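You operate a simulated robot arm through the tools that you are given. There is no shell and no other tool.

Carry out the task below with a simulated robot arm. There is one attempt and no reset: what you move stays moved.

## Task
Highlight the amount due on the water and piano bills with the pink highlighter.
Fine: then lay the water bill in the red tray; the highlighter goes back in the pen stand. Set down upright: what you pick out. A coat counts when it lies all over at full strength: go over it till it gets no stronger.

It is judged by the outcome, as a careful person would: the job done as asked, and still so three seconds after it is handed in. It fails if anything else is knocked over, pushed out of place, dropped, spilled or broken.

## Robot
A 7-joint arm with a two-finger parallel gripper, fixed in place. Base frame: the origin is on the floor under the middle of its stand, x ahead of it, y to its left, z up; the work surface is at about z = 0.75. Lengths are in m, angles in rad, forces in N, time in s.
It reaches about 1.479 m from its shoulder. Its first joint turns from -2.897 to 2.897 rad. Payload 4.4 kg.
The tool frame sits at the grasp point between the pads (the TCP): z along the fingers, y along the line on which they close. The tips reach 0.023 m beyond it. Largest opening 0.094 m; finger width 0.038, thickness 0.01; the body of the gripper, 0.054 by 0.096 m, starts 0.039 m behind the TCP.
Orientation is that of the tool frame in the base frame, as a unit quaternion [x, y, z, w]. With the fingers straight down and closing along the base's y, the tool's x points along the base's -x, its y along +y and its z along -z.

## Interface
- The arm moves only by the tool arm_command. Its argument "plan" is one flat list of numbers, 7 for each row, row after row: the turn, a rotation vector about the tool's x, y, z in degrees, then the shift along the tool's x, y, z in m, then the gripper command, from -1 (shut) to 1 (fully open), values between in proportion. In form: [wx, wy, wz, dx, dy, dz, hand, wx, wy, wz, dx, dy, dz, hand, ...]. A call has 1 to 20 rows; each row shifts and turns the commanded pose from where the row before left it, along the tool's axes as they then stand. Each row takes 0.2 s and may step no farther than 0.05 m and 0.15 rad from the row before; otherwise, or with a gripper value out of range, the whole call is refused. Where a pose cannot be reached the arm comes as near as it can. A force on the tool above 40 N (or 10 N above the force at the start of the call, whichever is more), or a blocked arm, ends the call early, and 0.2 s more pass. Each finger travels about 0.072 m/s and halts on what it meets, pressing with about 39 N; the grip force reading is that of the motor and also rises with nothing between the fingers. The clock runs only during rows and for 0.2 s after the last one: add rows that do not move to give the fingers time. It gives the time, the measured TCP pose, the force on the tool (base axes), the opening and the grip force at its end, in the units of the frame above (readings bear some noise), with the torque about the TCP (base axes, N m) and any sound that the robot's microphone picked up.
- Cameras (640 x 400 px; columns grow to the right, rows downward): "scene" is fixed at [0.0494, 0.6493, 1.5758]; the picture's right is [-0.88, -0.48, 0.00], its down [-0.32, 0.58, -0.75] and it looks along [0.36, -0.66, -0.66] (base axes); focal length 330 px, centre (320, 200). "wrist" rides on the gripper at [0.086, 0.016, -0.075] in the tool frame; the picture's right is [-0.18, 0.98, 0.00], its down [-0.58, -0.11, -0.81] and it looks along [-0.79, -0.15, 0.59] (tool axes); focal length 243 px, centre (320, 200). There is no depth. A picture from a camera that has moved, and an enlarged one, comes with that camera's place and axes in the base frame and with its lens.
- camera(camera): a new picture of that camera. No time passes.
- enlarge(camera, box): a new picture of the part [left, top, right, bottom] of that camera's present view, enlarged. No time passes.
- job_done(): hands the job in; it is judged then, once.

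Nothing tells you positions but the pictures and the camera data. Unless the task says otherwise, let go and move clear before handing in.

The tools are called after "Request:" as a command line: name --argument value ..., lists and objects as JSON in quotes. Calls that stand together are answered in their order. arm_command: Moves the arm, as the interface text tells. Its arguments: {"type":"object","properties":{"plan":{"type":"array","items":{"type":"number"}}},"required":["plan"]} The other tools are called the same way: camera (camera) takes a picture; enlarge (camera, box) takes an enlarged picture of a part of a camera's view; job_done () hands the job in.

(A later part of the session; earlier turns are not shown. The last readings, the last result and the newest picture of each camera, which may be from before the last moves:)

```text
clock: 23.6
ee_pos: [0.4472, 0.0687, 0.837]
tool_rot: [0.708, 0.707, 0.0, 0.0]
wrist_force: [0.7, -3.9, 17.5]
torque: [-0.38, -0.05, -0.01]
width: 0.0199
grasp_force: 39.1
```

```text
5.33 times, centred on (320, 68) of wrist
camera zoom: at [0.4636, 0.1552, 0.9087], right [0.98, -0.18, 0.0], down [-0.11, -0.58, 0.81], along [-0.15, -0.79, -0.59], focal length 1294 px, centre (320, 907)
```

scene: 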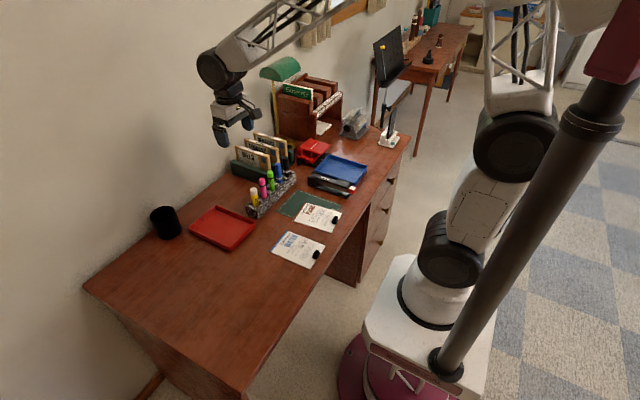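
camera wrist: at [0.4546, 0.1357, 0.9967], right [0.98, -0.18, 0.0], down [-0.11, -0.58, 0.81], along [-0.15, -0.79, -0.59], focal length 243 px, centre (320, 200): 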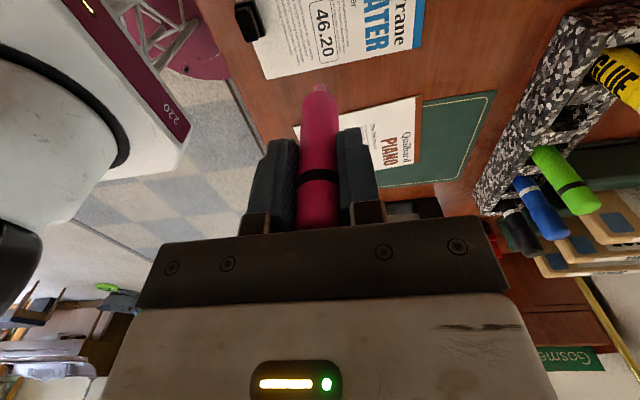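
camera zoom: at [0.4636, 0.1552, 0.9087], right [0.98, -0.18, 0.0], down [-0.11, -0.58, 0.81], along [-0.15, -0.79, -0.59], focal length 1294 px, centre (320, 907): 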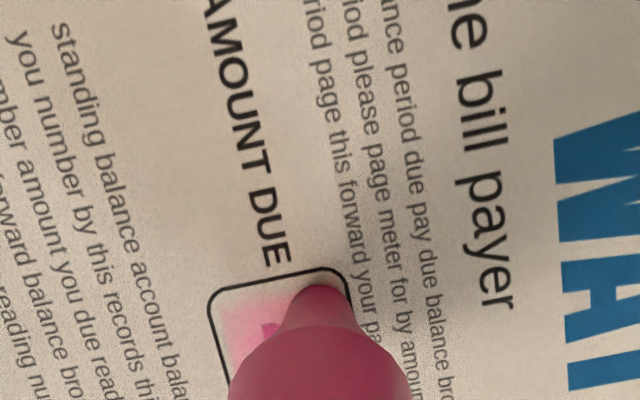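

The coat is getting stronger fast. Contact is firmer at this end, so I'll ease slightly and cover the centre and lower lanes.

Request:
arm_command --plan '[0, 0, 0, 0, -0.005, -0.0008, -1, 0, 0, 0, -0.005, 0, 0.00012, -1, 0, 0, 0, -0.005, 0, 0.00012, -1, 0, 0, 0, -0.005, 0, 0.00012, -1, 0, 0, 0, -0.005, 0, 0.00012, -1, 0, 0, 0, -0.005, 0, 0.00012, -1, 0, 0, 0, -0.005, 0, 0.00012, -1, 0, 0, 0, -0.005, 0, 0.00012, -1, 0, 0, 0, -0.005, 0, 0.00012, -1]'

Request:
arm_command --plan '[0, 0, 0, 0, -0.005, 0, -1, 0, 0, 0, 0.005, 0, -0.0001, -1, 0, 0, 0, 0.005, 0, -0.0001, -1, 0, 0, 0, 0.005, 0, -0.0001, -1, 0, 0, 0, 0.005, 0, -0.0001, -1, 0, 0, 0, 0.005, 0, -0.0001, -1, 0, 0, 0, 0.005, 0, -0.0001, -1, 0, 0, 0, 0.005, 0, -0.0001, -1, 0, 0, 0, 0.005, 0, -0.0001, -1]'

Request:
enlarge --camera "scene" --box '[284, 231, 324, 256]'

Request:
enlarge --camera "wrist" --box '[260, 30, 380, 105]'

```text
clock: 25.6
ee_pos: [0.4428, 0.0295, 0.8359]
tool_rot: [0.707, 0.707, 0.001, 0.001]
wrist_force: [0.1, 3.0, 11.4]
torque: [0.25, -0.02, -0.01]
width: 0.0199
grasp_force: 38.9
```

```text
clock: 27.6
ee_pos: [0.4368, 0.0684, 0.8358]
tool_rot: [0.707, 0.707, -0.001, 0.0]
wrist_force: [0.2, -1.9, 3.9]
torque: [-0.15, 0.0, -0.01]
width: 0.02
grasp_force: 39.1
```

```text
16.00 times, centred on (304, 244) of scene
camera zoom: at [0.0494, 0.6493, 1.5758], right [-0.88, -0.48, 0.0], down [-0.32, 0.58, -0.75], along [0.36, -0.66, -0.66], focal length 5276 px, centre (576, -496)
```

zoom: 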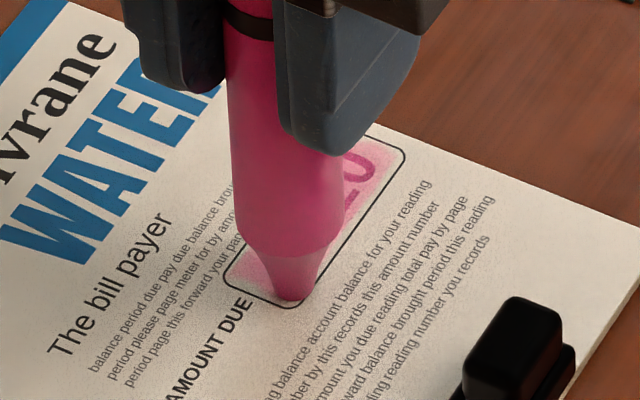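

```text
5.33 times, centred on (320, 68) of wrist
camera zoom: at [0.4533, 0.1548, 0.9088], right [0.98, -0.18, 0.0], down [-0.11, -0.58, 0.81], along [-0.15, -0.79, -0.59], focal length 1294 px, centre (320, 907)
```

zoom: 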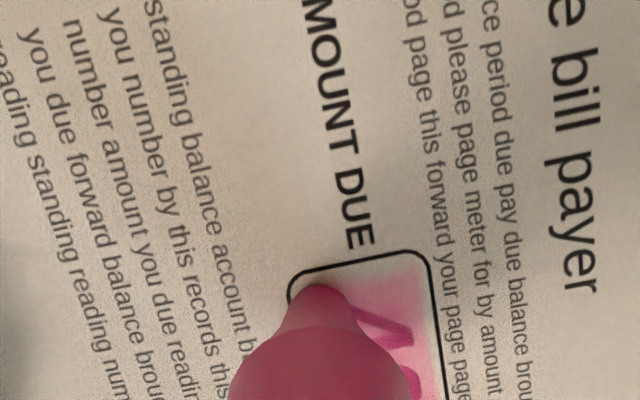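

Let me lift clear and inspect the coat on the whole box.

Request:
arm_command --plan '[0, 0, 0, 0, 0, -0.01, -1, 0, 0, 0, 0.02, 0.0, -0.02, -1, 0, 0, 0, 0.03, 0, -0.02, -1, 0, 0, 0, 0, 0, 0, -1]'

Request:
enlarge --camera "scene" --box '[284, 231, 324, 256]'

Request:
enlarge --camera "wrist" --box '[240, 0, 400, 100]'

```text
clock: 28.6
ee_pos: [0.4352, 0.119, 0.8861]
tool_rot: [0.707, 0.707, 0.0, 0.001]
wrist_force: [-0.4, 0.5, -0.6]
torque: [0.0, -0.03, 0.0]
width: 0.02
grasp_force: 39.4
```

```text
16.00 times, centred on (304, 244) of scene
camera zoom: at [0.0494, 0.6493, 1.5758], right [-0.88, -0.48, 0.0], down [-0.32, 0.58, -0.75], along [0.36, -0.66, -0.66], focal length 5276 px, centre (576, -496)
```

zoom: 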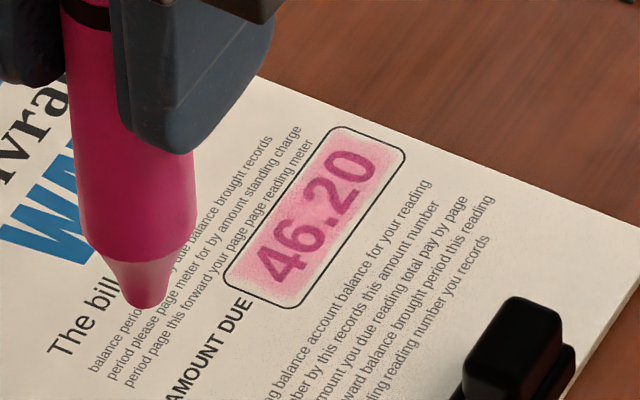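

```text
4.00 times, centred on (320, 50) of wrist
camera zoom: at [0.4537, 0.205, 0.9586], right [0.98, -0.18, 0.0], down [-0.11, -0.58, 0.81], along [-0.15, -0.79, -0.59], focal length 970 px, centre (320, 800)
```

zoom: 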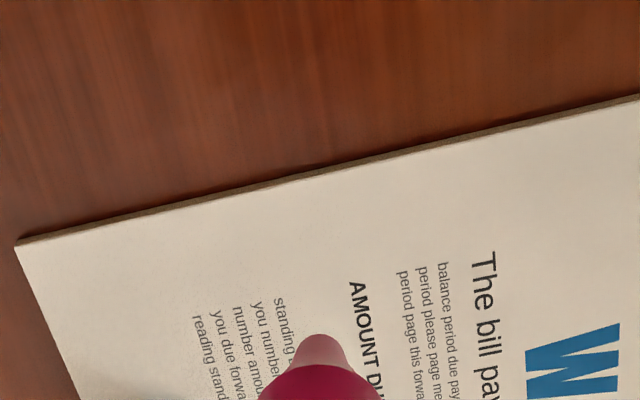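

Request:
enlarge --camera "scene" --box '[297, 238, 311, 251]'

```text
16.00 times, centred on (304, 244) of scene
camera zoom: at [0.0494, 0.6493, 1.5758], right [-0.88, -0.48, 0.0], down [-0.32, 0.58, -0.75], along [0.36, -0.66, -0.66], focal length 5276 px, centre (576, -512)
```

zoom: 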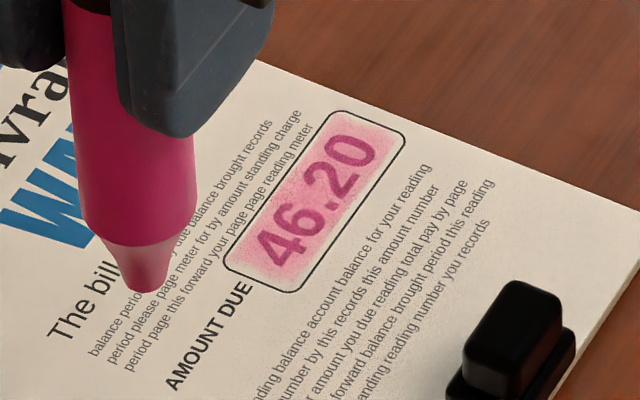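

The coat is stronger but still speckled, so more passes are needed. Returning to the surface for another raster with closer lanes.

Request:
arm_command --plan '[0, 0, 0, -0.03, 0, 0.02, -1, 0, 0, 0, -0.02, 0, 0.02, -1, 0, 0, 0, 0, -0.0005, 0.0102, -1, 0, 0, 0, -0.005, 0, 0.00012, -1, 0, 0, 0, -0.005, 0, 0.00012, -1, 0, 0, 0, -0.005, 0, 0.00012, -1, 0, 0, 0, -0.005, 0, 0.00012, -1, 0, 0, 0, -0.005, 0, 0.00012, -1, 0, 0, 0, -0.005, 0, 0.00012, -1, 0, 0, 0, -0.005, 0, 0.00012, -1, 0, 0, 0, -0.005, 0, 0.00012, -1, 0, 0, 0, 0, 0.003, 0, -1, 0, 0, 0, 0.005, 0, -0.0001, -1, 0, 0, 0, 0.005, 0, -0.0001, -1, 0, 0, 0, 0.005, 0, -0.0001, -1, 0, 0, 0, 0.005, 0, -0.0001, -1, 0, 0, 0, 0.005, 0, -0.0001, -1, 0, 0, 0, 0.005, 0, -0.0001, -1, 0, 0, 0, 0.005, 0, -0.0001, -1, 0, 0, 0, 0.005, 0, -0.0001, -1]'

Request:
enlarge --camera "scene" --box '[284, 231, 324, 256]'

```text
clock: 32.8
ee_pos: [0.4394, 0.0706, 0.8368]
tool_rot: [0.707, 0.707, 0.001, 0.0]
wrist_force: [0.2, 0.1, -0.3]
torque: [0.04, -0.02, -0.02]
width: 0.0198
grasp_force: 39.0
```

```text
16.00 times, centred on (304, 244) of scene
camera zoom: at [0.0494, 0.6493, 1.5758], right [-0.88, -0.48, 0.0], down [-0.32, 0.58, -0.75], along [0.36, -0.66, -0.66], focal length 5276 px, centre (576, -496)
```

zoom: 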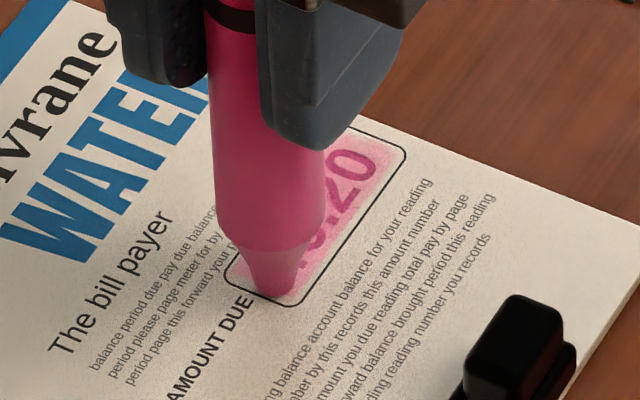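

Force reads near zero here again, so there's about 1 mm of wander in the arm's height. I'll press about 1 mm deeper and continue with the passes.

Request:
arm_command --plan '[0, 0, 0, 0, 0.001, 0.0008, -1, 0, 0, 0, 0, 0, 0, -1]'

```text
clock: 33.4
ee_pos: [0.4406, 0.0695, 0.8359]
tool_rot: [0.707, 0.707, 0.0, 0.001]
wrist_force: [0.5, -0.3, -0.1]
torque: [0.0, -0.04, 0.02]
width: 0.0198
grasp_force: 39.0
```

Request:
arm_command --plan '[0, 0, 0, 0, 0, 0.0006, -1, 0, 0, 0, 0, 0, 0, -1]'

Request:
enlarge --camera "scene" --box '[284, 231, 324, 256]'

Request:
enlarge --camera "wrist" --box '[260, 30, 380, 105]'

```text
clock: 34.0
ee_pos: [0.4409, 0.0697, 0.835]
tool_rot: [0.707, 0.707, 0.001, 0.001]
wrist_force: [-1.0, -0.2, 10.7]
torque: [-0.04, 0.04, 0.02]
width: 0.0202
grasp_force: 38.5
```

```text
16.00 times, centred on (304, 244) of scene
camera zoom: at [0.0494, 0.6493, 1.5758], right [-0.88, -0.48, 0.0], down [-0.32, 0.58, -0.75], along [0.36, -0.66, -0.66], focal length 5276 px, centre (576, -496)
```

zoom: 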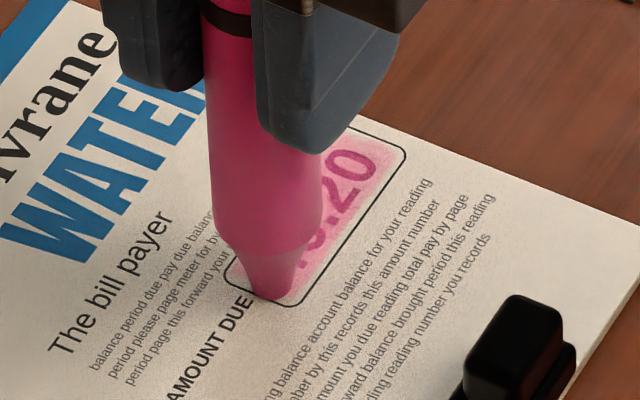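

```text
5.33 times, centred on (320, 68) of wrist
camera zoom: at [0.4574, 0.1558, 0.9081], right [0.98, -0.18, 0.0], down [-0.11, -0.58, 0.81], along [-0.15, -0.79, -0.59], focal length 1294 px, centre (320, 907)
```

zoom: 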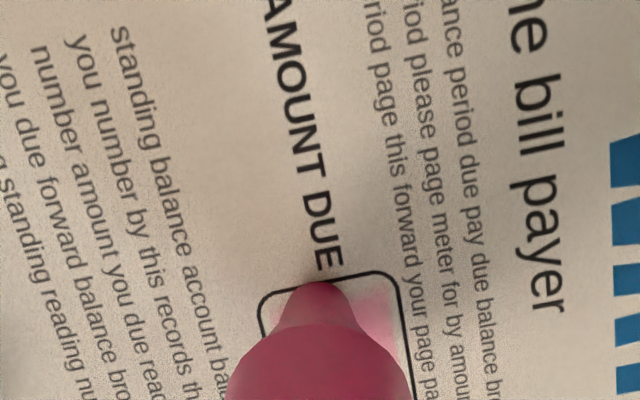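

Firm contact now (~11 N). Running several back-and-forth passes across lanes at this depth.

Request:
arm_command --plan '[0, 0, 0, -0.005, 0, 0, -1, 0, 0, 0, -0.005, 0, 0, -1, 0, 0, 0, -0.005, 0, 0, -1, 0, 0, 0, -0.005, 0, 0, -1, 0, 0, 0, -0.005, 0, 0, -1, 0, 0, 0, -0.005, 0, 0, -1, 0, 0, 0, -0.005, 0, 0, -1, 0, 0, 0, -0.005, 0, 0, -1, 0, 0, 0, 0, 0.004, 0, -1, 0, 0, 0, 0.005, 0, 0, -1, 0, 0, 0, 0.005, 0, 0, -1, 0, 0, 0, 0.005, 0, 0, -1, 0, 0, 0, 0.005, 0, 0, -1, 0, 0, 0, 0.005, 0, 0, -1, 0, 0, 0, 0.005, 0, 0, -1, 0, 0, 0, 0.005, 0, 0, -1, 0, 0, 0, 0.005, 0, 0, -1]'

Request:
enlarge --camera "scene" --box '[284, 231, 324, 256]'

Request:
enlarge --camera "wrist" --box '[260, 30, 380, 105]'

```text
clock: 37.6
ee_pos: [0.4429, 0.0682, 0.8358]
tool_rot: [0.707, 0.708, 0.002, 0.001]
wrist_force: [0.9, -3.4, 13.3]
torque: [-0.27, -0.01, 0.0]
width: 0.0198
grasp_force: 38.6
```

```text
16.00 times, centred on (304, 244) of scene
camera zoom: at [0.0494, 0.6493, 1.5758], right [-0.88, -0.48, 0.0], down [-0.32, 0.58, -0.75], along [0.36, -0.66, -0.66], focal length 5276 px, centre (576, -496)
```

zoom: 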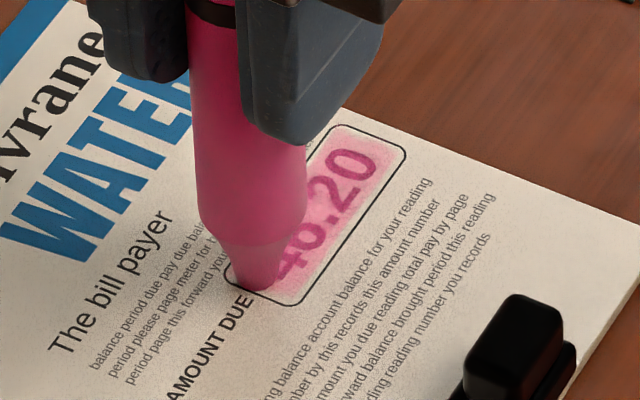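

```text
5.33 times, centred on (320, 68) of wrist
camera zoom: at [0.4613, 0.1552, 0.9079], right [0.98, -0.18, 0.0], down [-0.11, -0.58, 0.81], along [-0.15, -0.79, -0.59], focal length 1294 px, centre (320, 907)
```

zoom: 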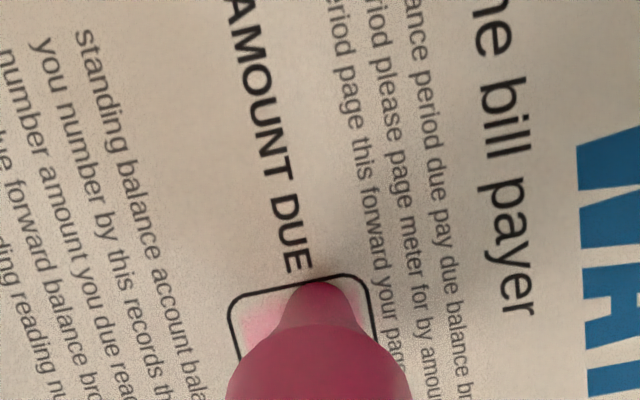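

The bill hasn't moved. Covering the upper lane now, out and back, then I'll lift to inspect.

Request:
arm_command --plan '[0, 0, 0, 0, 0.0035, 0, -1, 0, 0, 0, -0.005, 0, 0, -1, 0, 0, 0, -0.005, 0, 0, -1, 0, 0, 0, -0.005, 0, 0, -1, 0, 0, 0, -0.005, 0, 0, -1, 0, 0, 0, -0.005, 0, 0, -1, 0, 0, 0, -0.005, 0, 0, -1, 0, 0, 0, -0.005, 0, 0, -1, 0, 0, 0, -0.0055, 0, 0, -1, 0, 0, 0, 0, -0.003, 0, -1, 0, 0, 0, 0, -0.003, 0, -1, 0, 0, 0, 0, -0.0045, 0, -1]'

Request:
arm_command --plan '[0, 0, 0, 0, 0, -0.01, -1, 0, 0, 0, 0, 0, -0.03, -1, 0, 0, 0, 0, 0, -0.03, -1, 0, 0, 0, 0, 0, 0, -1]'

Request:
enlarge --camera "scene" --box '[284, 231, 324, 256]'

Request:
enlarge --camera "wrist" --box '[260, 0, 380, 75]'

```text
clock: 40.2
ee_pos: [0.4351, 0.0289, 0.8341]
tool_rot: [0.707, 0.707, 0.0, 0.001]
wrist_force: [0.8, -0.5, 4.4]
torque: [0.02, -0.14, -0.01]
width: 0.0199
grasp_force: 38.7
```

```text
clock: 41.2
ee_pos: [0.4362, 0.0279, 0.9032]
tool_rot: [0.707, 0.707, 0.001, 0.0]
wrist_force: [-0.6, 0.6, 0.1]
torque: [-0.02, 0.01, 0.02]
width: 0.02
grasp_force: 39.2
```

```text
16.00 times, centred on (304, 244) of scene
camera zoom: at [0.0494, 0.6493, 1.5758], right [-0.88, -0.48, 0.0], down [-0.32, 0.58, -0.75], along [0.36, -0.66, -0.66], focal length 5276 px, centre (576, -496)
```

zoom: 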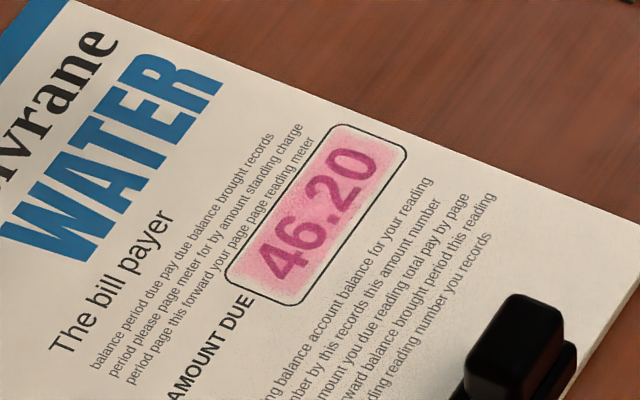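

```text
5.33 times, centred on (320, 38) of wrist
camera zoom: at [0.4534, 0.1142, 0.9774], right [0.98, -0.18, 0.0], down [-0.11, -0.58, 0.81], along [-0.15, -0.79, -0.59], focal length 1294 px, centre (320, 1067)
```

zoom: 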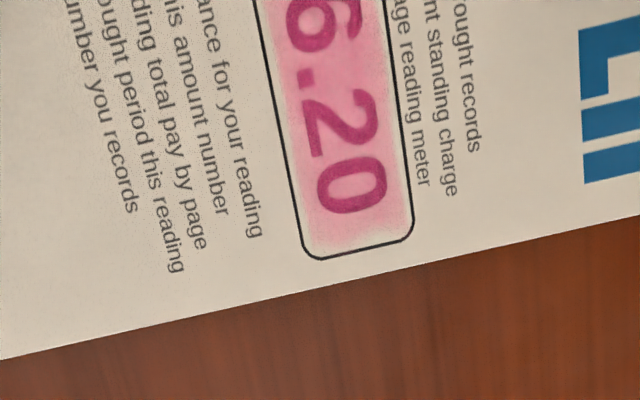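

The coat is stronger and more even. I'll do one more complete raster and compare from this same viewpoint to see whether it still gets stronger.

Request:
arm_command --plan '[0, 0, 0, 0, 0, 0.03, -1, 0, 0, 0, 0, 0, 0.03, -1, 0, 0, 0, 0, -0.001, 0.0104, -1, 0, 0, 0, 0.005, 0, 0, -1, 0, 0, 0, 0.005, 0, 0, -1, 0, 0, 0, 0.005, 0, 0, -1, 0, 0, 0, 0.005, 0, 0, -1, 0, 0, 0, 0.005, 0, 0, -1, 0, 0, 0, 0.005, 0, 0, -1, 0, 0, 0, 0.005, 0, 0, -1, 0, 0, 0, 0.005, 0, 0, -1, 0, 0, 0, 0, 0.0035, 0, -1, 0, 0, 0, -0.005, 0, 0, -1, 0, 0, 0, -0.005, 0, 0, -1, 0, 0, 0, -0.005, 0, 0, -1, 0, 0, 0, -0.005, 0, 0, -1, 0, 0, 0, -0.005, 0, 0, -1, 0, 0, 0, -0.005, 0, 0, -1, 0, 0, 0, -0.005, 0, 0, -1, 0, 0, 0, -0.005, 0, 0, -1]'

```text
clock: 45.4
ee_pos: [0.4402, 0.0302, 0.8358]
tool_rot: [0.707, 0.708, 0.0, 0.0]
wrist_force: [0.4, 0.0, -0.6]
torque: [-0.01, 0.01, 0.01]
width: 0.0199
grasp_force: 38.5
```

Force is zero again after descending from the air, so that raster may have only hovered. Lowering until there's firm contact.

Request:
arm_command --plan '[0, 0, 0, 0, 0, 0.001, -1, 0, 0, 0, 0, 0, 0, -1]'

```text
clock: 46.0
ee_pos: [0.4387, 0.0298, 0.8346]
tool_rot: [0.707, 0.707, 0.001, 0.002]
wrist_force: [0.0, -0.6, 8.3]
torque: [0.0, 0.06, -0.02]
width: 0.0199
grasp_force: 39.0
```

Contact at 8 N. Rastering lanes with real contact now.

Request:
arm_command --plan '[0, 0, 0, 0.005, 0, 0, -1, 0, 0, 0, 0.005, 0, 0, -1, 0, 0, 0, 0.005, 0, 0, -1, 0, 0, 0, 0.005, 0, 0, -1, 0, 0, 0, 0.005, 0, 0, -1, 0, 0, 0, 0.005, 0, 0, -1, 0, 0, 0, 0.005, 0, 0, -1, 0, 0, 0, 0.005, 0, 0, -1, 0, 0, 0, 0, -0.0035, 0, -1, 0, 0, 0, -0.005, 0, 0, -1, 0, 0, 0, -0.005, 0, 0, -1, 0, 0, 0, -0.005, 0, 0, -1, 0, 0, 0, -0.005, 0, 0, -1, 0, 0, 0, -0.005, 0, 0, -1, 0, 0, 0, -0.005, 0, 0, -1, 0, 0, 0, -0.005, 0, 0, -1, 0, 0, 0, -0.005, 0, 0, -1]'

Request:
enlarge --camera "scene" --box '[284, 231, 324, 256]'

```text
clock: 49.6
ee_pos: [0.4355, 0.0285, 0.8341]
tool_rot: [0.707, 0.707, -0.001, 0.002]
wrist_force: [-0.5, -0.8, -0.2]
torque: [0.03, -0.03, 0.02]
width: 0.0199
grasp_force: 38.7
```

```text
16.00 times, centred on (304, 244) of scene
camera zoom: at [0.0494, 0.6493, 1.5758], right [-0.88, -0.48, 0.0], down [-0.32, 0.58, -0.75], along [0.36, -0.66, -0.66], focal length 5276 px, centre (576, -496)
```

zoom: 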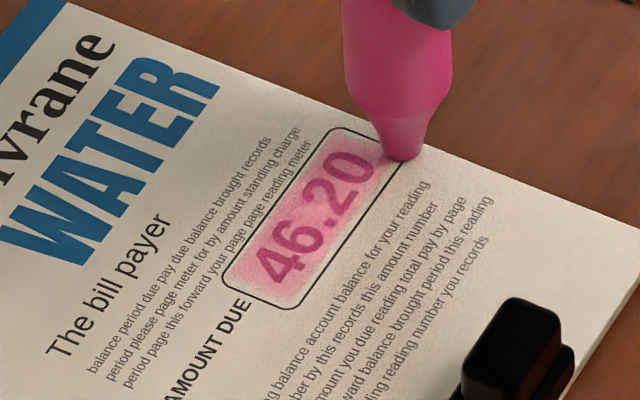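

Request:
enlarge --camera "wrist" --box '[260, 0, 380, 75]'

Request:
enlarge --camera "wrist" --box '[280, 55, 360, 105]'

```text
5.33 times, centred on (320, 38) of wrist
camera zoom: at [0.4528, 0.1146, 0.9063], right [0.98, -0.18, 0.0], down [-0.11, -0.58, 0.81], along [-0.15, -0.79, -0.59], focal length 1294 px, centre (320, 1067)
```

zoom: 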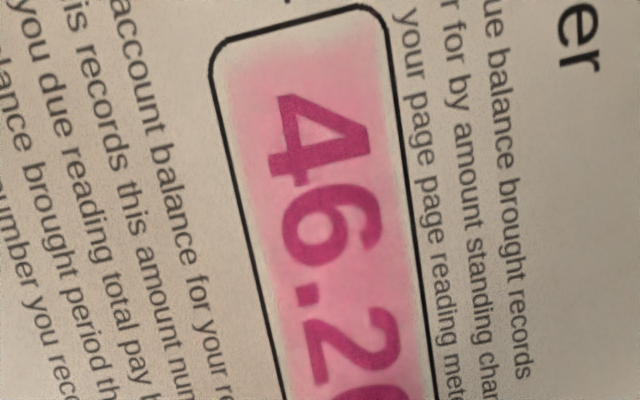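

```text
8.00 times, centred on (320, 80) of wrist
camera zoom: at [0.4528, 0.1146, 0.9063], right [0.98, -0.18, 0.0], down [-0.11, -0.58, 0.81], along [-0.15, -0.79, -0.59], focal length 1941 px, centre (320, 1160)
```

zoom: 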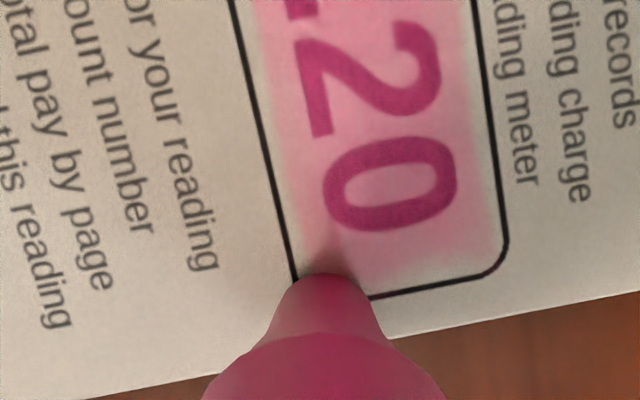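

The nib looks shifted relative to the gripper compared with before. I'll lift and check how the pen sits in the grip.

Request:
arm_command --plan '[0, 0, 0, 0, 0, -0.01, -1, 0, 0, 0, 0, 0, -0.03, -1, 0, 0, 0, 0, 0, -0.03, -1, 0, 0, 0, 0, 0, 0, -1]'

Request:
enlarge --camera "wrist" --box '[240, 40, 400, 240]'

Request:
enlarge --camera "scene" --box '[270, 190, 334, 260]'

Request:
enlarge --camera "wrist" --box '[260, 0, 380, 75]'

```text
clock: 50.6
ee_pos: [0.4375, 0.029, 0.9046]
tool_rot: [0.707, 0.707, 0.0, 0.001]
wrist_force: [0.3, -0.4, -0.1]
torque: [0.01, 0.01, 0.0]
width: 0.02
grasp_force: 38.8
```

```text
2.00 times, centred on (320, 140) of wrist
camera zoom: at [0.4546, 0.1147, 0.9774], right [0.98, -0.18, 0.0], down [-0.11, -0.58, 0.81], along [-0.15, -0.79, -0.59], focal length 485 px, centre (320, 320)
```

zoom: 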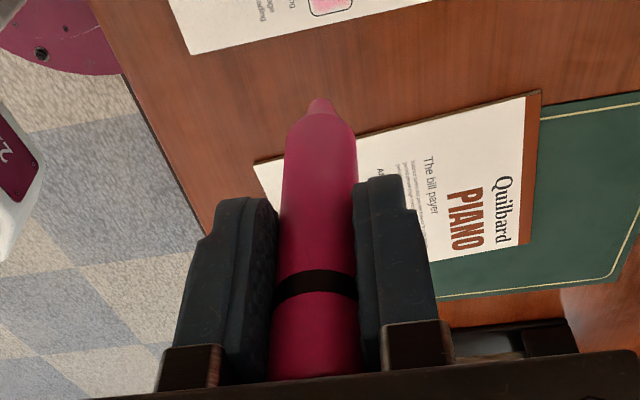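

```text
5.71 times, centred on (302, 225) of scene
camera zoom: at [0.0494, 0.6493, 1.5758], right [-0.88, -0.48, 0.0], down [-0.32, 0.58, -0.75], along [0.36, -0.66, -0.66], focal length 1884 px, centre (423, 57)
```

zoom: 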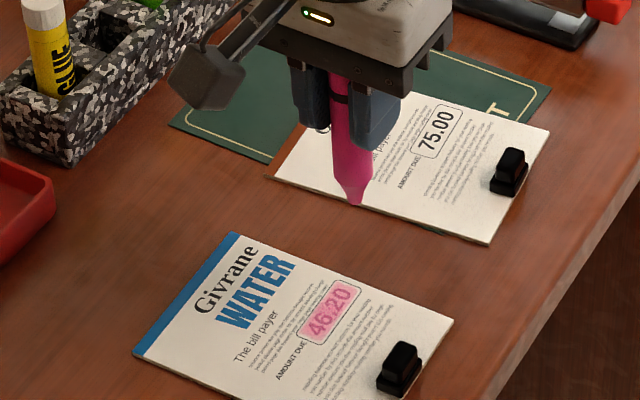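

```text
5.33 times, centred on (320, 38) of wrist
camera zoom: at [0.4546, 0.1147, 0.9774], right [0.98, -0.18, 0.0], down [-0.11, -0.58, 0.81], along [-0.15, -0.79, -0.59], focal length 1294 px, centre (320, 1067)
```

zoom: 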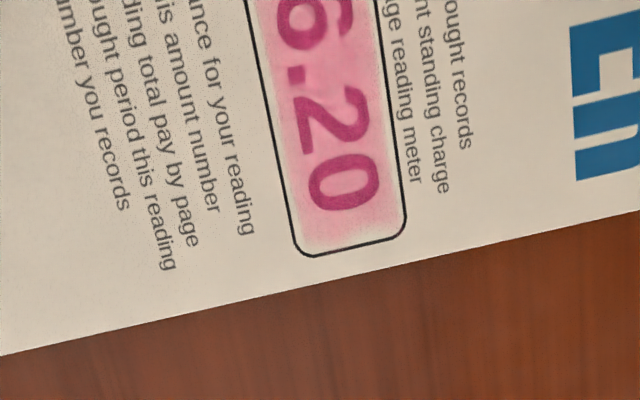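

The coat is brighter than before. The pen has slid a couple of mm up in the grip and its nib sits about 4 mm toward -y now, so I'll correct for that, press gently and raster again.

Request:
arm_command --plan '[0, 0, 0, 0.0045, 0, 0.03, -1, 0, 0, 0, 0, 0, 0.03, -1, 0, 0, 0, 0, 0, 0.01, -1, 0, 0, 0, 0, 0, 0, -1, 0, 0, 0, 0, 0, 0.0003, -1, 0, 0, 0, 0, 0, 0, -1]'

Request:
enlarge --camera "wrist" --box '[280, 55, 360, 105]'

```text
clock: 52.0
ee_pos: [0.4363, 0.0335, 0.8314]
tool_rot: [0.707, 0.707, 0.0, 0.0]
wrist_force: [-0.3, 0.2, 14.4]
torque: [-0.01, 0.03, -0.01]
width: 0.02
grasp_force: 38.5
```

```text
8.00 times, centred on (320, 80) of wrist
camera zoom: at [0.4544, 0.1184, 0.9056], right [0.98, -0.18, 0.0], down [-0.11, -0.58, 0.81], along [-0.15, -0.79, -0.59], focal length 1941 px, centre (320, 1160)
```

zoom: 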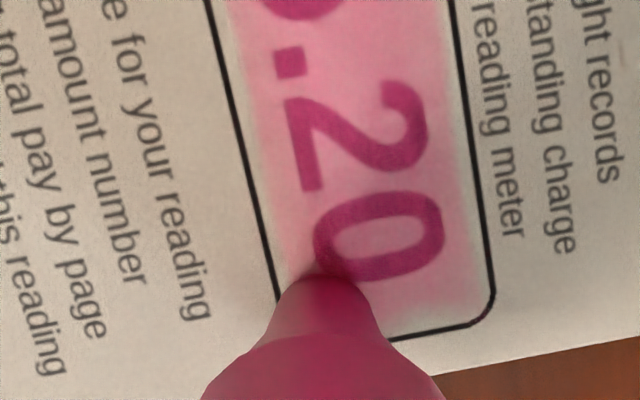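

Request:
arm_command --plan '[0, 0, 0, 0, 0, -0.0006, -1, 0, 0, 0, 0.005, 0, 0, -1, 0, 0, 0, 0.005, 0, 0, -1, 0, 0, 0, 0.005, 0, 0, -1, 0, 0, 0, 0.005, 0, 0, -1, 0, 0, 0, 0.005, 0, 0, -1, 0, 0, 0, 0.005, 0, 0, -1, 0, 0, 0, 0.005, 0, 0, -1, 0, 0, 0, 0.005, 0, 0, -1]'

Request:
enlarge --camera "wrist" --box '[280, 55, 360, 105]'

```text
clock: 54.0
ee_pos: [0.4354, 0.0724, 0.8349]
tool_rot: [0.707, 0.707, 0.0, -0.001]
wrist_force: [0.1, 0.6, 0.0]
torque: [-0.02, 0.02, 0.01]
width: 0.0199
grasp_force: 39.3
```

```text
8.00 times, centred on (320, 80) of wrist
camera zoom: at [0.4525, 0.1588, 0.9068], right [0.98, -0.18, 0.0], down [-0.11, -0.58, 0.81], along [-0.15, -0.79, -0.59], focal length 1941 px, centre (320, 1160)
```

zoom: 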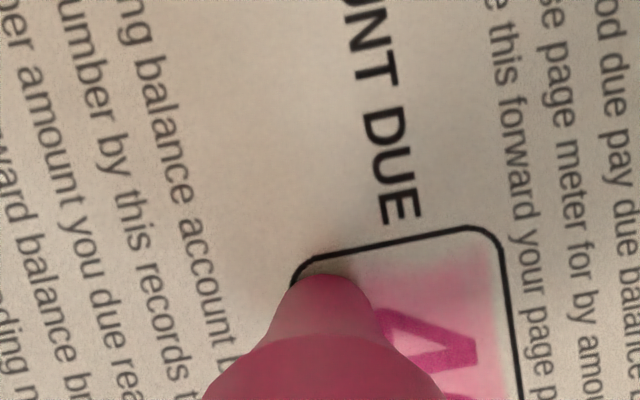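

Request:
arm_command --plan '[0, 0, 0, 0, 0.0035, 0.0006, -1, 0, 0, 0, 0, 0, 0, -1]'

```text
clock: 54.6
ee_pos: [0.4378, 0.0727, 0.8339]
tool_rot: [0.707, 0.707, 0.001, 0.002]
wrist_force: [-0.7, 0.0, -0.5]
torque: [-0.02, 0.02, 0.0]
width: 0.0199
grasp_force: 38.6
```

Request:
arm_command --plan '[0, 0, 0, 0, 0, 0.0007, -1, 0, 0, 0, 0, 0, 0, -1]'

```text
clock: 55.2
ee_pos: [0.4389, 0.0742, 0.8338]
tool_rot: [0.707, 0.707, 0.0, 0.001]
wrist_force: [-1.0, 0.5, 3.3]
torque: [-0.03, 0.06, 0.0]
width: 0.0195
grasp_force: 38.9
```

Request:
arm_command --plan '[0, 0, 0, -0.004, 0, 0.0003, -1, 0, 0, 0, -0.006, 0, 0, -1, 0, 0, 0, -0.006, 0, 0, -1, 0, 0, 0, -0.006, 0, 0, -1, 0, 0, 0, -0.006, 0, 0, -1, 0, 0, 0, -0.006, 0, 0, -1, 0, 0, 0, -0.006, 0, 0, -1]'

Request:
enlarge --camera "scene" --box '[284, 231, 324, 256]'

```text
clock: 56.8
ee_pos: [0.4398, 0.0329, 0.8332]
tool_rot: [0.707, 0.707, 0.0, 0.001]
wrist_force: [1.4, 4.5, 20.5]
torque: [0.4, -0.1, -0.01]
width: 0.0199
grasp_force: 38.9
```

```text
16.00 times, centred on (304, 244) of scene
camera zoom: at [0.0494, 0.6493, 1.5758], right [-0.88, -0.48, 0.0], down [-0.32, 0.58, -0.75], along [0.36, -0.66, -0.66], focal length 5276 px, centre (576, -496)
```

zoom: 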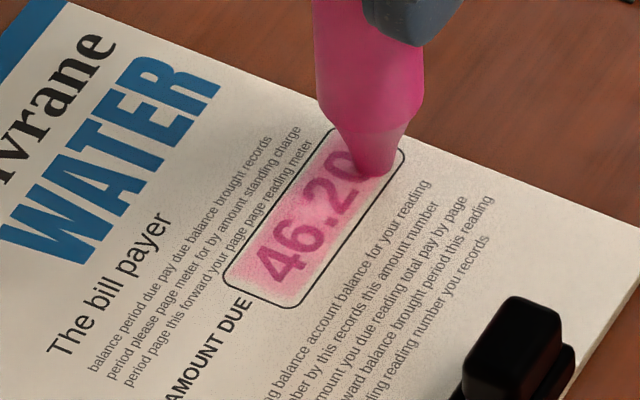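

20 N at this end; easing up before the return stroke on the next lane.

Request:
arm_command --plan '[0, 0, 0, 0, 0.0035, -0.0008, -1, 0, 0, 0, 0.005, 0, 0, -1, 0, 0, 0, 0.005, 0, 0, -1, 0, 0, 0, 0.005, 0, 0, -1, 0, 0, 0, 0.005, 0, 0, -1]'

```text
clock: 58.0
ee_pos: [0.4439, 0.0527, 0.8335]
tool_rot: [0.707, 0.707, 0.0, 0.001]
wrist_force: [-0.1, -0.8, -0.8]
torque: [0.0, 0.01, -0.03]
width: 0.0197
grasp_force: 38.8
```

Request:
arm_command --plan '[0, 0, 0, 0, 0, 0.0008, -1, 0, 0, 0, 0, 0, 0, -1]'

```text
clock: 58.6
ee_pos: [0.4438, 0.0532, 0.8325]
tool_rot: [0.707, 0.708, 0.001, 0.001]
wrist_force: [0.1, 0.2, 1.1]
torque: [0.02, -0.01, -0.01]
width: 0.0199
grasp_force: 38.6
```

Request:
arm_command --plan '[0, 0, 0, 0.003, 0, 0.0004, -1, 0, 0, 0, 0.005, 0, 0, -1, 0, 0, 0, 0.005, 0, 0, -1, 0, 0, 0, 0.005, 0, 0, -1, 0, 0, 0, 0.002, 0, 0, -1]'

Request:
enlarge --camera "wrist" --box '[280, 55, 360, 105]'

```text
clock: 59.8
ee_pos: [0.4422, 0.0737, 0.8322]
tool_rot: [0.707, 0.707, 0.0, 0.001]
wrist_force: [1.0, -3.3, 13.7]
torque: [-0.23, -0.09, -0.01]
width: 0.02
grasp_force: 38.5
```

```text
8.00 times, centred on (320, 80) of wrist
camera zoom: at [0.46, 0.1598, 0.9047], right [0.98, -0.18, 0.0], down [-0.11, -0.58, 0.81], along [-0.15, -0.79, -0.59], focal length 1941 px, centre (320, 1160)
```

zoom: 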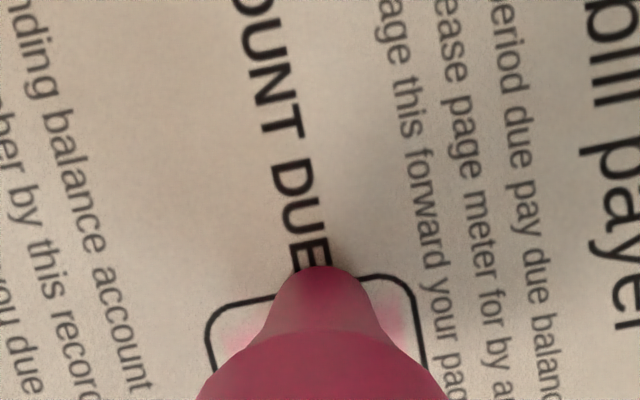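

The nib rim just reaches the box's left border; I'll move inward and run the upper lane.

Request:
arm_command --plan '[0, 0, 0, -0.003, 0.0035, -0.0005, -1, 0, 0, 0, -0.005, 0, 0, -1, 0, 0, 0, -0.005, 0, 0, -1, 0, 0, 0, -0.005, 0, 0, -1, 0, 0, 0, -0.005, 0, 0, -1]'

Request:
enlarge --camera "wrist" --box '[260, 0, 380, 75]'

```text
clock: 61.0
ee_pos: [0.4466, 0.0502, 0.8326]
tool_rot: [0.707, 0.707, 0.0, 0.001]
wrist_force: [0.0, 0.9, 2.8]
torque: [0.1, -0.04, 0.01]
width: 0.0201
grasp_force: 38.5
```

```text
5.33 times, centred on (320, 38) of wrist
camera zoom: at [0.4632, 0.1364, 0.9049], right [0.98, -0.18, 0.0], down [-0.11, -0.58, 0.81], along [-0.15, -0.79, -0.59], focal length 1294 px, centre (320, 1067)
```

zoom: 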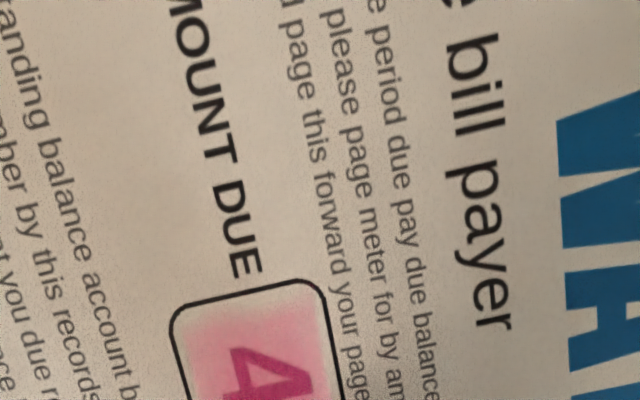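

No stray ink outside the box. Finishing this lane toward the right end.

Request:
arm_command --plan '[0, 0, 0, -0.005, 0, 0.0003, -1, 0, 0, 0, -0.005, 0, 0, -1, 0, 0, 0, -0.005, 0, 0, -1, 0, 0, 0, -0.005, 0, 0, -1]'

Request:
enlarge --camera "wrist" --box '[260, 30, 380, 105]'

Request:
enlarge --camera "scene" --box '[284, 231, 324, 256]'

```text
clock: 62.0
ee_pos: [0.4455, 0.0309, 0.8324]
tool_rot: [0.707, 0.707, -0.001, 0.0]
wrist_force: [1.2, 1.9, 7.1]
torque: [0.18, -0.03, 0.0]
width: 0.0198
grasp_force: 39.1
```

```text
5.33 times, centred on (320, 68) of wrist
camera zoom: at [0.4635, 0.1166, 0.9047], right [0.98, -0.18, 0.0], down [-0.11, -0.58, 0.81], along [-0.15, -0.79, -0.59], focal length 1294 px, centre (320, 907)
```

zoom: 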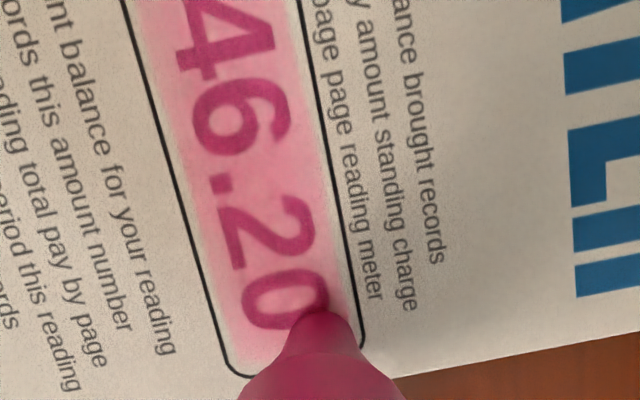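

```text
16.00 times, centred on (304, 244) of scene
camera zoom: at [0.0494, 0.6493, 1.5758], right [-0.88, -0.48, 0.0], down [-0.32, 0.58, -0.75], along [0.36, -0.66, -0.66], focal length 5276 px, centre (576, -496)
```

zoom: 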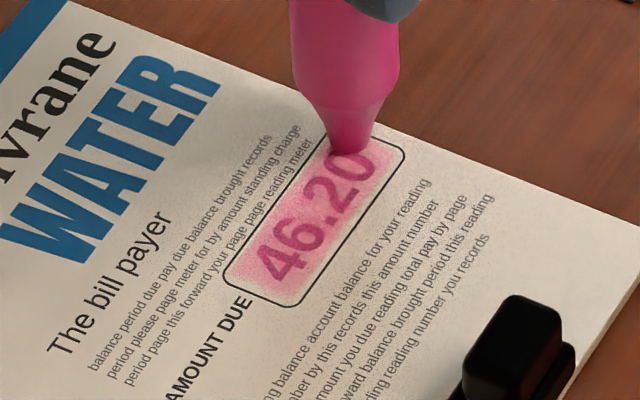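

Lifting to compare the coat from the same viewpoint as before.

Request:
arm_command --plan '[0, 0, 0, 0, 0, -0.01, -1, 0, 0, 0, -0.0015, -0.0105, -0.03, -1, 0, 0, 0, 0, 0, -0.032, -1, 0, 0, 0, 0, 0, 0, -1]'

Request:
enlarge --camera "wrist" --box '[260, 0, 380, 75]'

Request:
enlarge --camera "scene" --box '[284, 231, 324, 256]'

Request:
enlarge --camera "wrist" --box '[240, 40, 400, 240]'

```text
clock: 63.0
ee_pos: [0.4372, 0.0272, 0.9065]
tool_rot: [0.707, 0.707, 0.001, 0.0]
wrist_force: [0.0, 0.7, 0.5]
torque: [0.04, 0.0, -0.02]
width: 0.0202
grasp_force: 38.8
```

```text
5.33 times, centred on (320, 38) of wrist
camera zoom: at [0.4538, 0.1128, 0.9784], right [0.98, -0.18, 0.0], down [-0.11, -0.58, 0.81], along [-0.15, -0.79, -0.59], focal length 1294 px, centre (320, 1067)
```

zoom: 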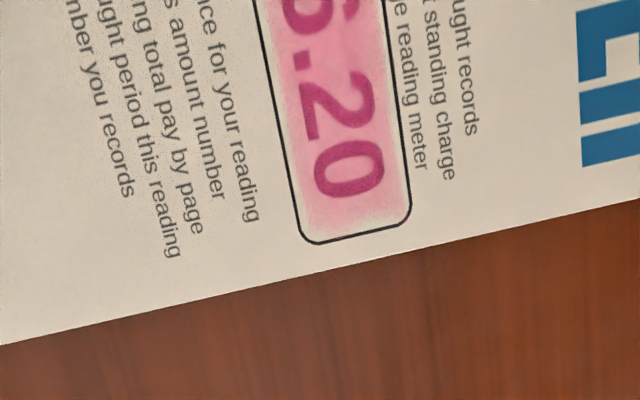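

```text
16.00 times, centred on (304, 244) of scene
camera zoom: at [0.0494, 0.6493, 1.5758], right [-0.88, -0.48, 0.0], down [-0.32, 0.58, -0.75], along [0.36, -0.66, -0.66], focal length 5276 px, centre (576, -496)
```

zoom: 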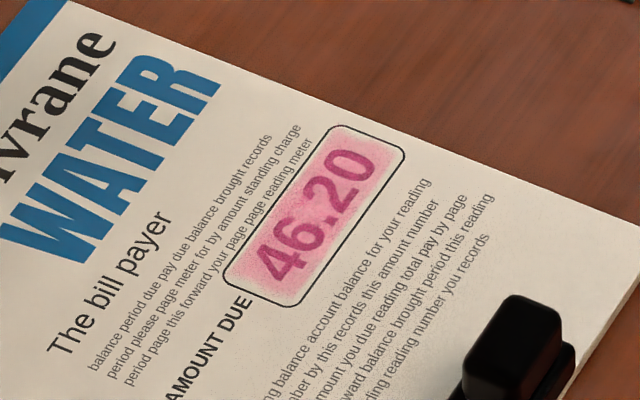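

```text
2.00 times, centred on (320, 140) of wrist
camera zoom: at [0.4538, 0.1128, 0.9784], right [0.98, -0.18, 0.0], down [-0.11, -0.58, 0.81], along [-0.15, -0.79, -0.59], focal length 485 px, centre (320, 320)
```

zoom: 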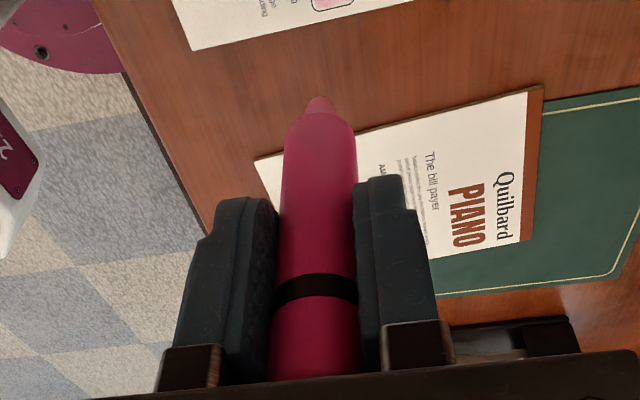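

The coat now looks even. I'll take a close crop for reference, then do one more pass to confirm it gets no stronger.

Request:
enlarge --camera "wrist" --box '[300, 0, 348, 50]'

Request:
enlarge --camera "wrist" --box '[310, 20, 342, 40]'

```text
8.00 times, centred on (324, 25) of wrist
camera zoom: at [0.4538, 0.1128, 0.9784], right [0.98, -0.18, 0.0], down [-0.11, -0.58, 0.81], along [-0.15, -0.79, -0.59], focal length 1941 px, centre (288, 1600)
```

zoom: 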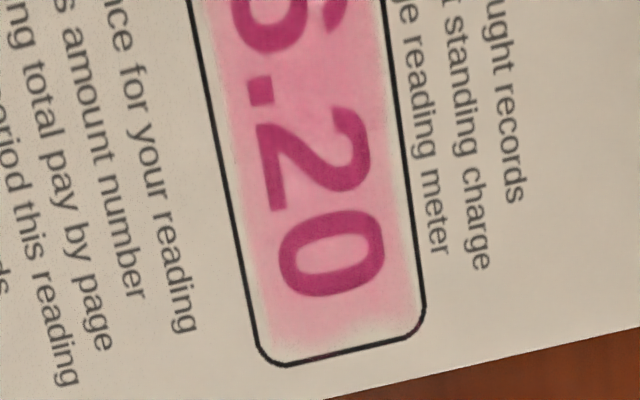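

```text
16.00 times, centred on (326, 30) of wrist
camera zoom: at [0.4538, 0.1128, 0.9784], right [0.98, -0.18, 0.0], down [-0.11, -0.58, 0.81], along [-0.15, -0.79, -0.59], focal length 3882 px, centre (224, 2920)
```

zoom: 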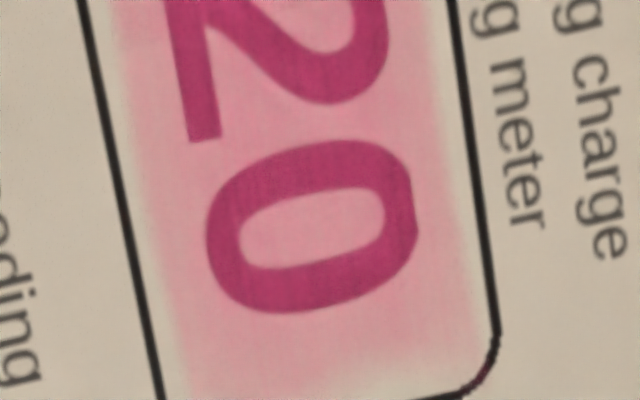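

The close crop shows pale margins near the box's upper edge, lower edge and far-right corner. So I need lanes closer to the borders; starting with the upper edge lane.

Request:
arm_command --plan '[0, 0, 0, 0, 0.0123, 0.03, -1, 0, 0, 0, 0, 0, 0.03, -1, 0, 0, 0, 0, 0, 0.0115, -1, 0, 0, 0, 0, 0, 0, -1]'

Request:
enlarge --camera "wrist" --box '[280, 55, 360, 105]'

```text
clock: 64.0
ee_pos: [0.4498, 0.0264, 0.8324]
tool_rot: [0.707, 0.707, 0.0, 0.001]
wrist_force: [-0.7, 0.8, -0.2]
torque: [-0.02, 0.0, 0.0]
width: 0.0199
grasp_force: 38.7
```

```text
8.00 times, centred on (320, 80) of wrist
camera zoom: at [0.4664, 0.1133, 0.9049], right [0.98, -0.18, 0.0], down [-0.11, -0.58, 0.81], along [-0.15, -0.79, -0.59], focal length 1941 px, centre (320, 1160)
```

zoom: 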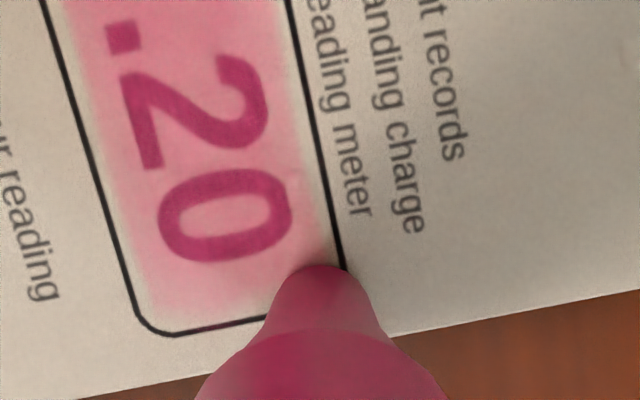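

Request:
arm_command --plan '[0, 0, 0, 0.0015, 0, 0.0005, -1, 0, 0, 0, 0, 0, 0.0004, -1, 0, 0, 0, 0, 0, 0, -1]'

```text
clock: 64.8
ee_pos: [0.4485, 0.0302, 0.8312]
tool_rot: [0.707, 0.707, 0.0, 0.0]
wrist_force: [0.1, 0.6, 3.4]
torque: [0.05, -0.02, 0.03]
width: 0.0198
grasp_force: 38.8
```

Request:
arm_command --plan '[0, 0, 0, 0, 0, 0.0003, -1, 0, 0, 0, 0.0045, 0, 0, -1, 0, 0, 0, 0.0045, 0, 0, -1, 0, 0, 0, 0.0045, 0, 0, -1, 0, 0, 0, 0.0045, 0, 0, -1, 0, 0, 0, 0.0045, 0, 0, -1]'

```text
clock: 66.2
ee_pos: [0.4483, 0.053, 0.8309]
tool_rot: [0.707, 0.707, 0.001, 0.0]
wrist_force: [-0.5, -6.6, 23.2]
torque: [-0.49, -0.02, 0.0]
width: 0.0197
grasp_force: 39.1
```

Request:
arm_command --plan '[0, 0, 0, 0.0045, 0, -0.001, -1, 0, 0, 0, 0.0045, 0, 0, -1, 0, 0, 0, 0.0045, 0, 0, -1, 0, 0, 0, 0.0045, 0, 0, -1]'

Request:
enlarge --camera "wrist" --box '[280, 55, 360, 105]'

```text
clock: 67.2
ee_pos: [0.4477, 0.0703, 0.832]
tool_rot: [0.707, 0.707, 0.0, 0.0]
wrist_force: [-0.7, -0.7, 0.5]
torque: [0.0, -0.01, 0.01]
width: 0.0199
grasp_force: 39.1
```

```text
8.00 times, centred on (320, 80) of wrist
camera zoom: at [0.4651, 0.1568, 0.9051], right [0.98, -0.18, 0.0], down [-0.11, -0.58, 0.81], along [-0.15, -0.79, -0.59], focal length 1941 px, centre (320, 1160)
```

zoom: 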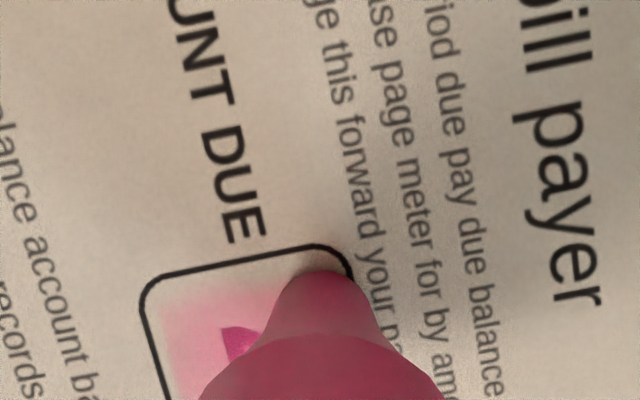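

The left end still has a pale strip, so I'll extend the stroke 3 mm toward it and then sweep across that end.

Request:
arm_command --plan '[0, 0, 0, 0.003, 0, 0.0006, -1, 0, 0, 0, 0, 0, 0.0002, -1, 0, 0, 0, 0, 0, 0, -1]'

```text
clock: 68.0
ee_pos: [0.4487, 0.074, 0.8319]
tool_rot: [0.707, 0.707, 0.0, 0.0]
wrist_force: [-1.2, 1.1, 6.8]
torque: [0.05, 0.02, 0.0]
width: 0.0198
grasp_force: 38.8
```

Request:
arm_command --plan '[0, 0, 0, 0, -0.0034, 0, -1, 0, 0, 0, 0, -0.0034, 0, -1, 0, 0, 0, 0, -0.0034, 0, -1, 0, 0, 0, 0, -0.0034, 0, -1]'

Request:
enlarge --camera "wrist" --box '[280, 55, 360, 105]'

```text
clock: 69.0
ee_pos: [0.4356, 0.0735, 0.8308]
tool_rot: [0.707, 0.707, 0.001, 0.001]
wrist_force: [7.9, -0.3, 24.1]
torque: [0.04, -0.66, 0.03]
width: 0.0198
grasp_force: 39.2
```

```text
8.00 times, centred on (320, 80) of wrist
camera zoom: at [0.4526, 0.1599, 0.9041], right [0.98, -0.18, 0.0], down [-0.11, -0.58, 0.81], along [-0.15, -0.79, -0.59], focal length 1941 px, centre (320, 1160)
```

zoom: 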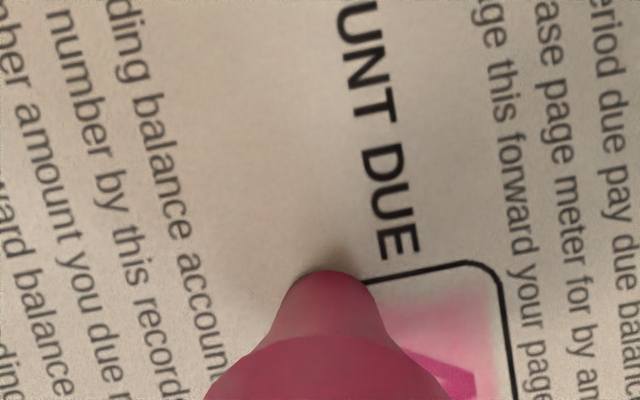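

Motion adds pressure, so I'll ease off 1 mm and run the lower edge lane.

Request:
arm_command --plan '[0, 0, 0, 0, 0, -0.0012, -1, 0, 0, 0, -0.0045, 0, 0, -1, 0, 0, 0, -0.0045, 0, 0, -1, 0, 0, 0, -0.0045, 0, 0, -1, 0, 0, 0, -0.0045, 0, 0, -1]'

```text
clock: 70.2
ee_pos: [0.434, 0.0552, 0.8321]
tool_rot: [0.708, 0.707, 0.0, 0.0]
wrist_force: [0.0, -0.4, 0.4]
torque: [0.01, 0.02, 0.01]
width: 0.0199
grasp_force: 39.7
```

Request:
arm_command --plan '[0, 0, 0, 0, 0, 0.0006, -1, 0, 0, 0, -0.003, 0, 0, -1, 0, 0, 0, -0.003, 0, 0, -1, 0, 0, 0, 0, 0, 0, -1]'

```text
clock: 71.2
ee_pos: [0.4346, 0.0496, 0.8316]
tool_rot: [0.707, 0.708, 0.0, -0.001]
wrist_force: [-0.5, -0.2, 0.0]
torque: [0.0, 0.0, 0.04]
width: 0.0201
grasp_force: 39.0
```

Request:
arm_command --plan '[0, 0, 0, 0.004, 0, 0.0005, -1, 0, 0, 0, 0.004, 0, 0, -1, 0, 0, 0, 0.004, 0, 0, -1, 0, 0, 0, 0.004, 0, 0, -1, 0, 0, 0, 0, 0, 0, -1]'

```text
clock: 72.4
ee_pos: [0.4363, 0.0661, 0.8313]
tool_rot: [0.707, 0.708, 0.001, 0.0]
wrist_force: [0.1, -0.9, 9.6]
torque: [-0.03, -0.07, 0.02]
width: 0.0198
grasp_force: 39.0
```

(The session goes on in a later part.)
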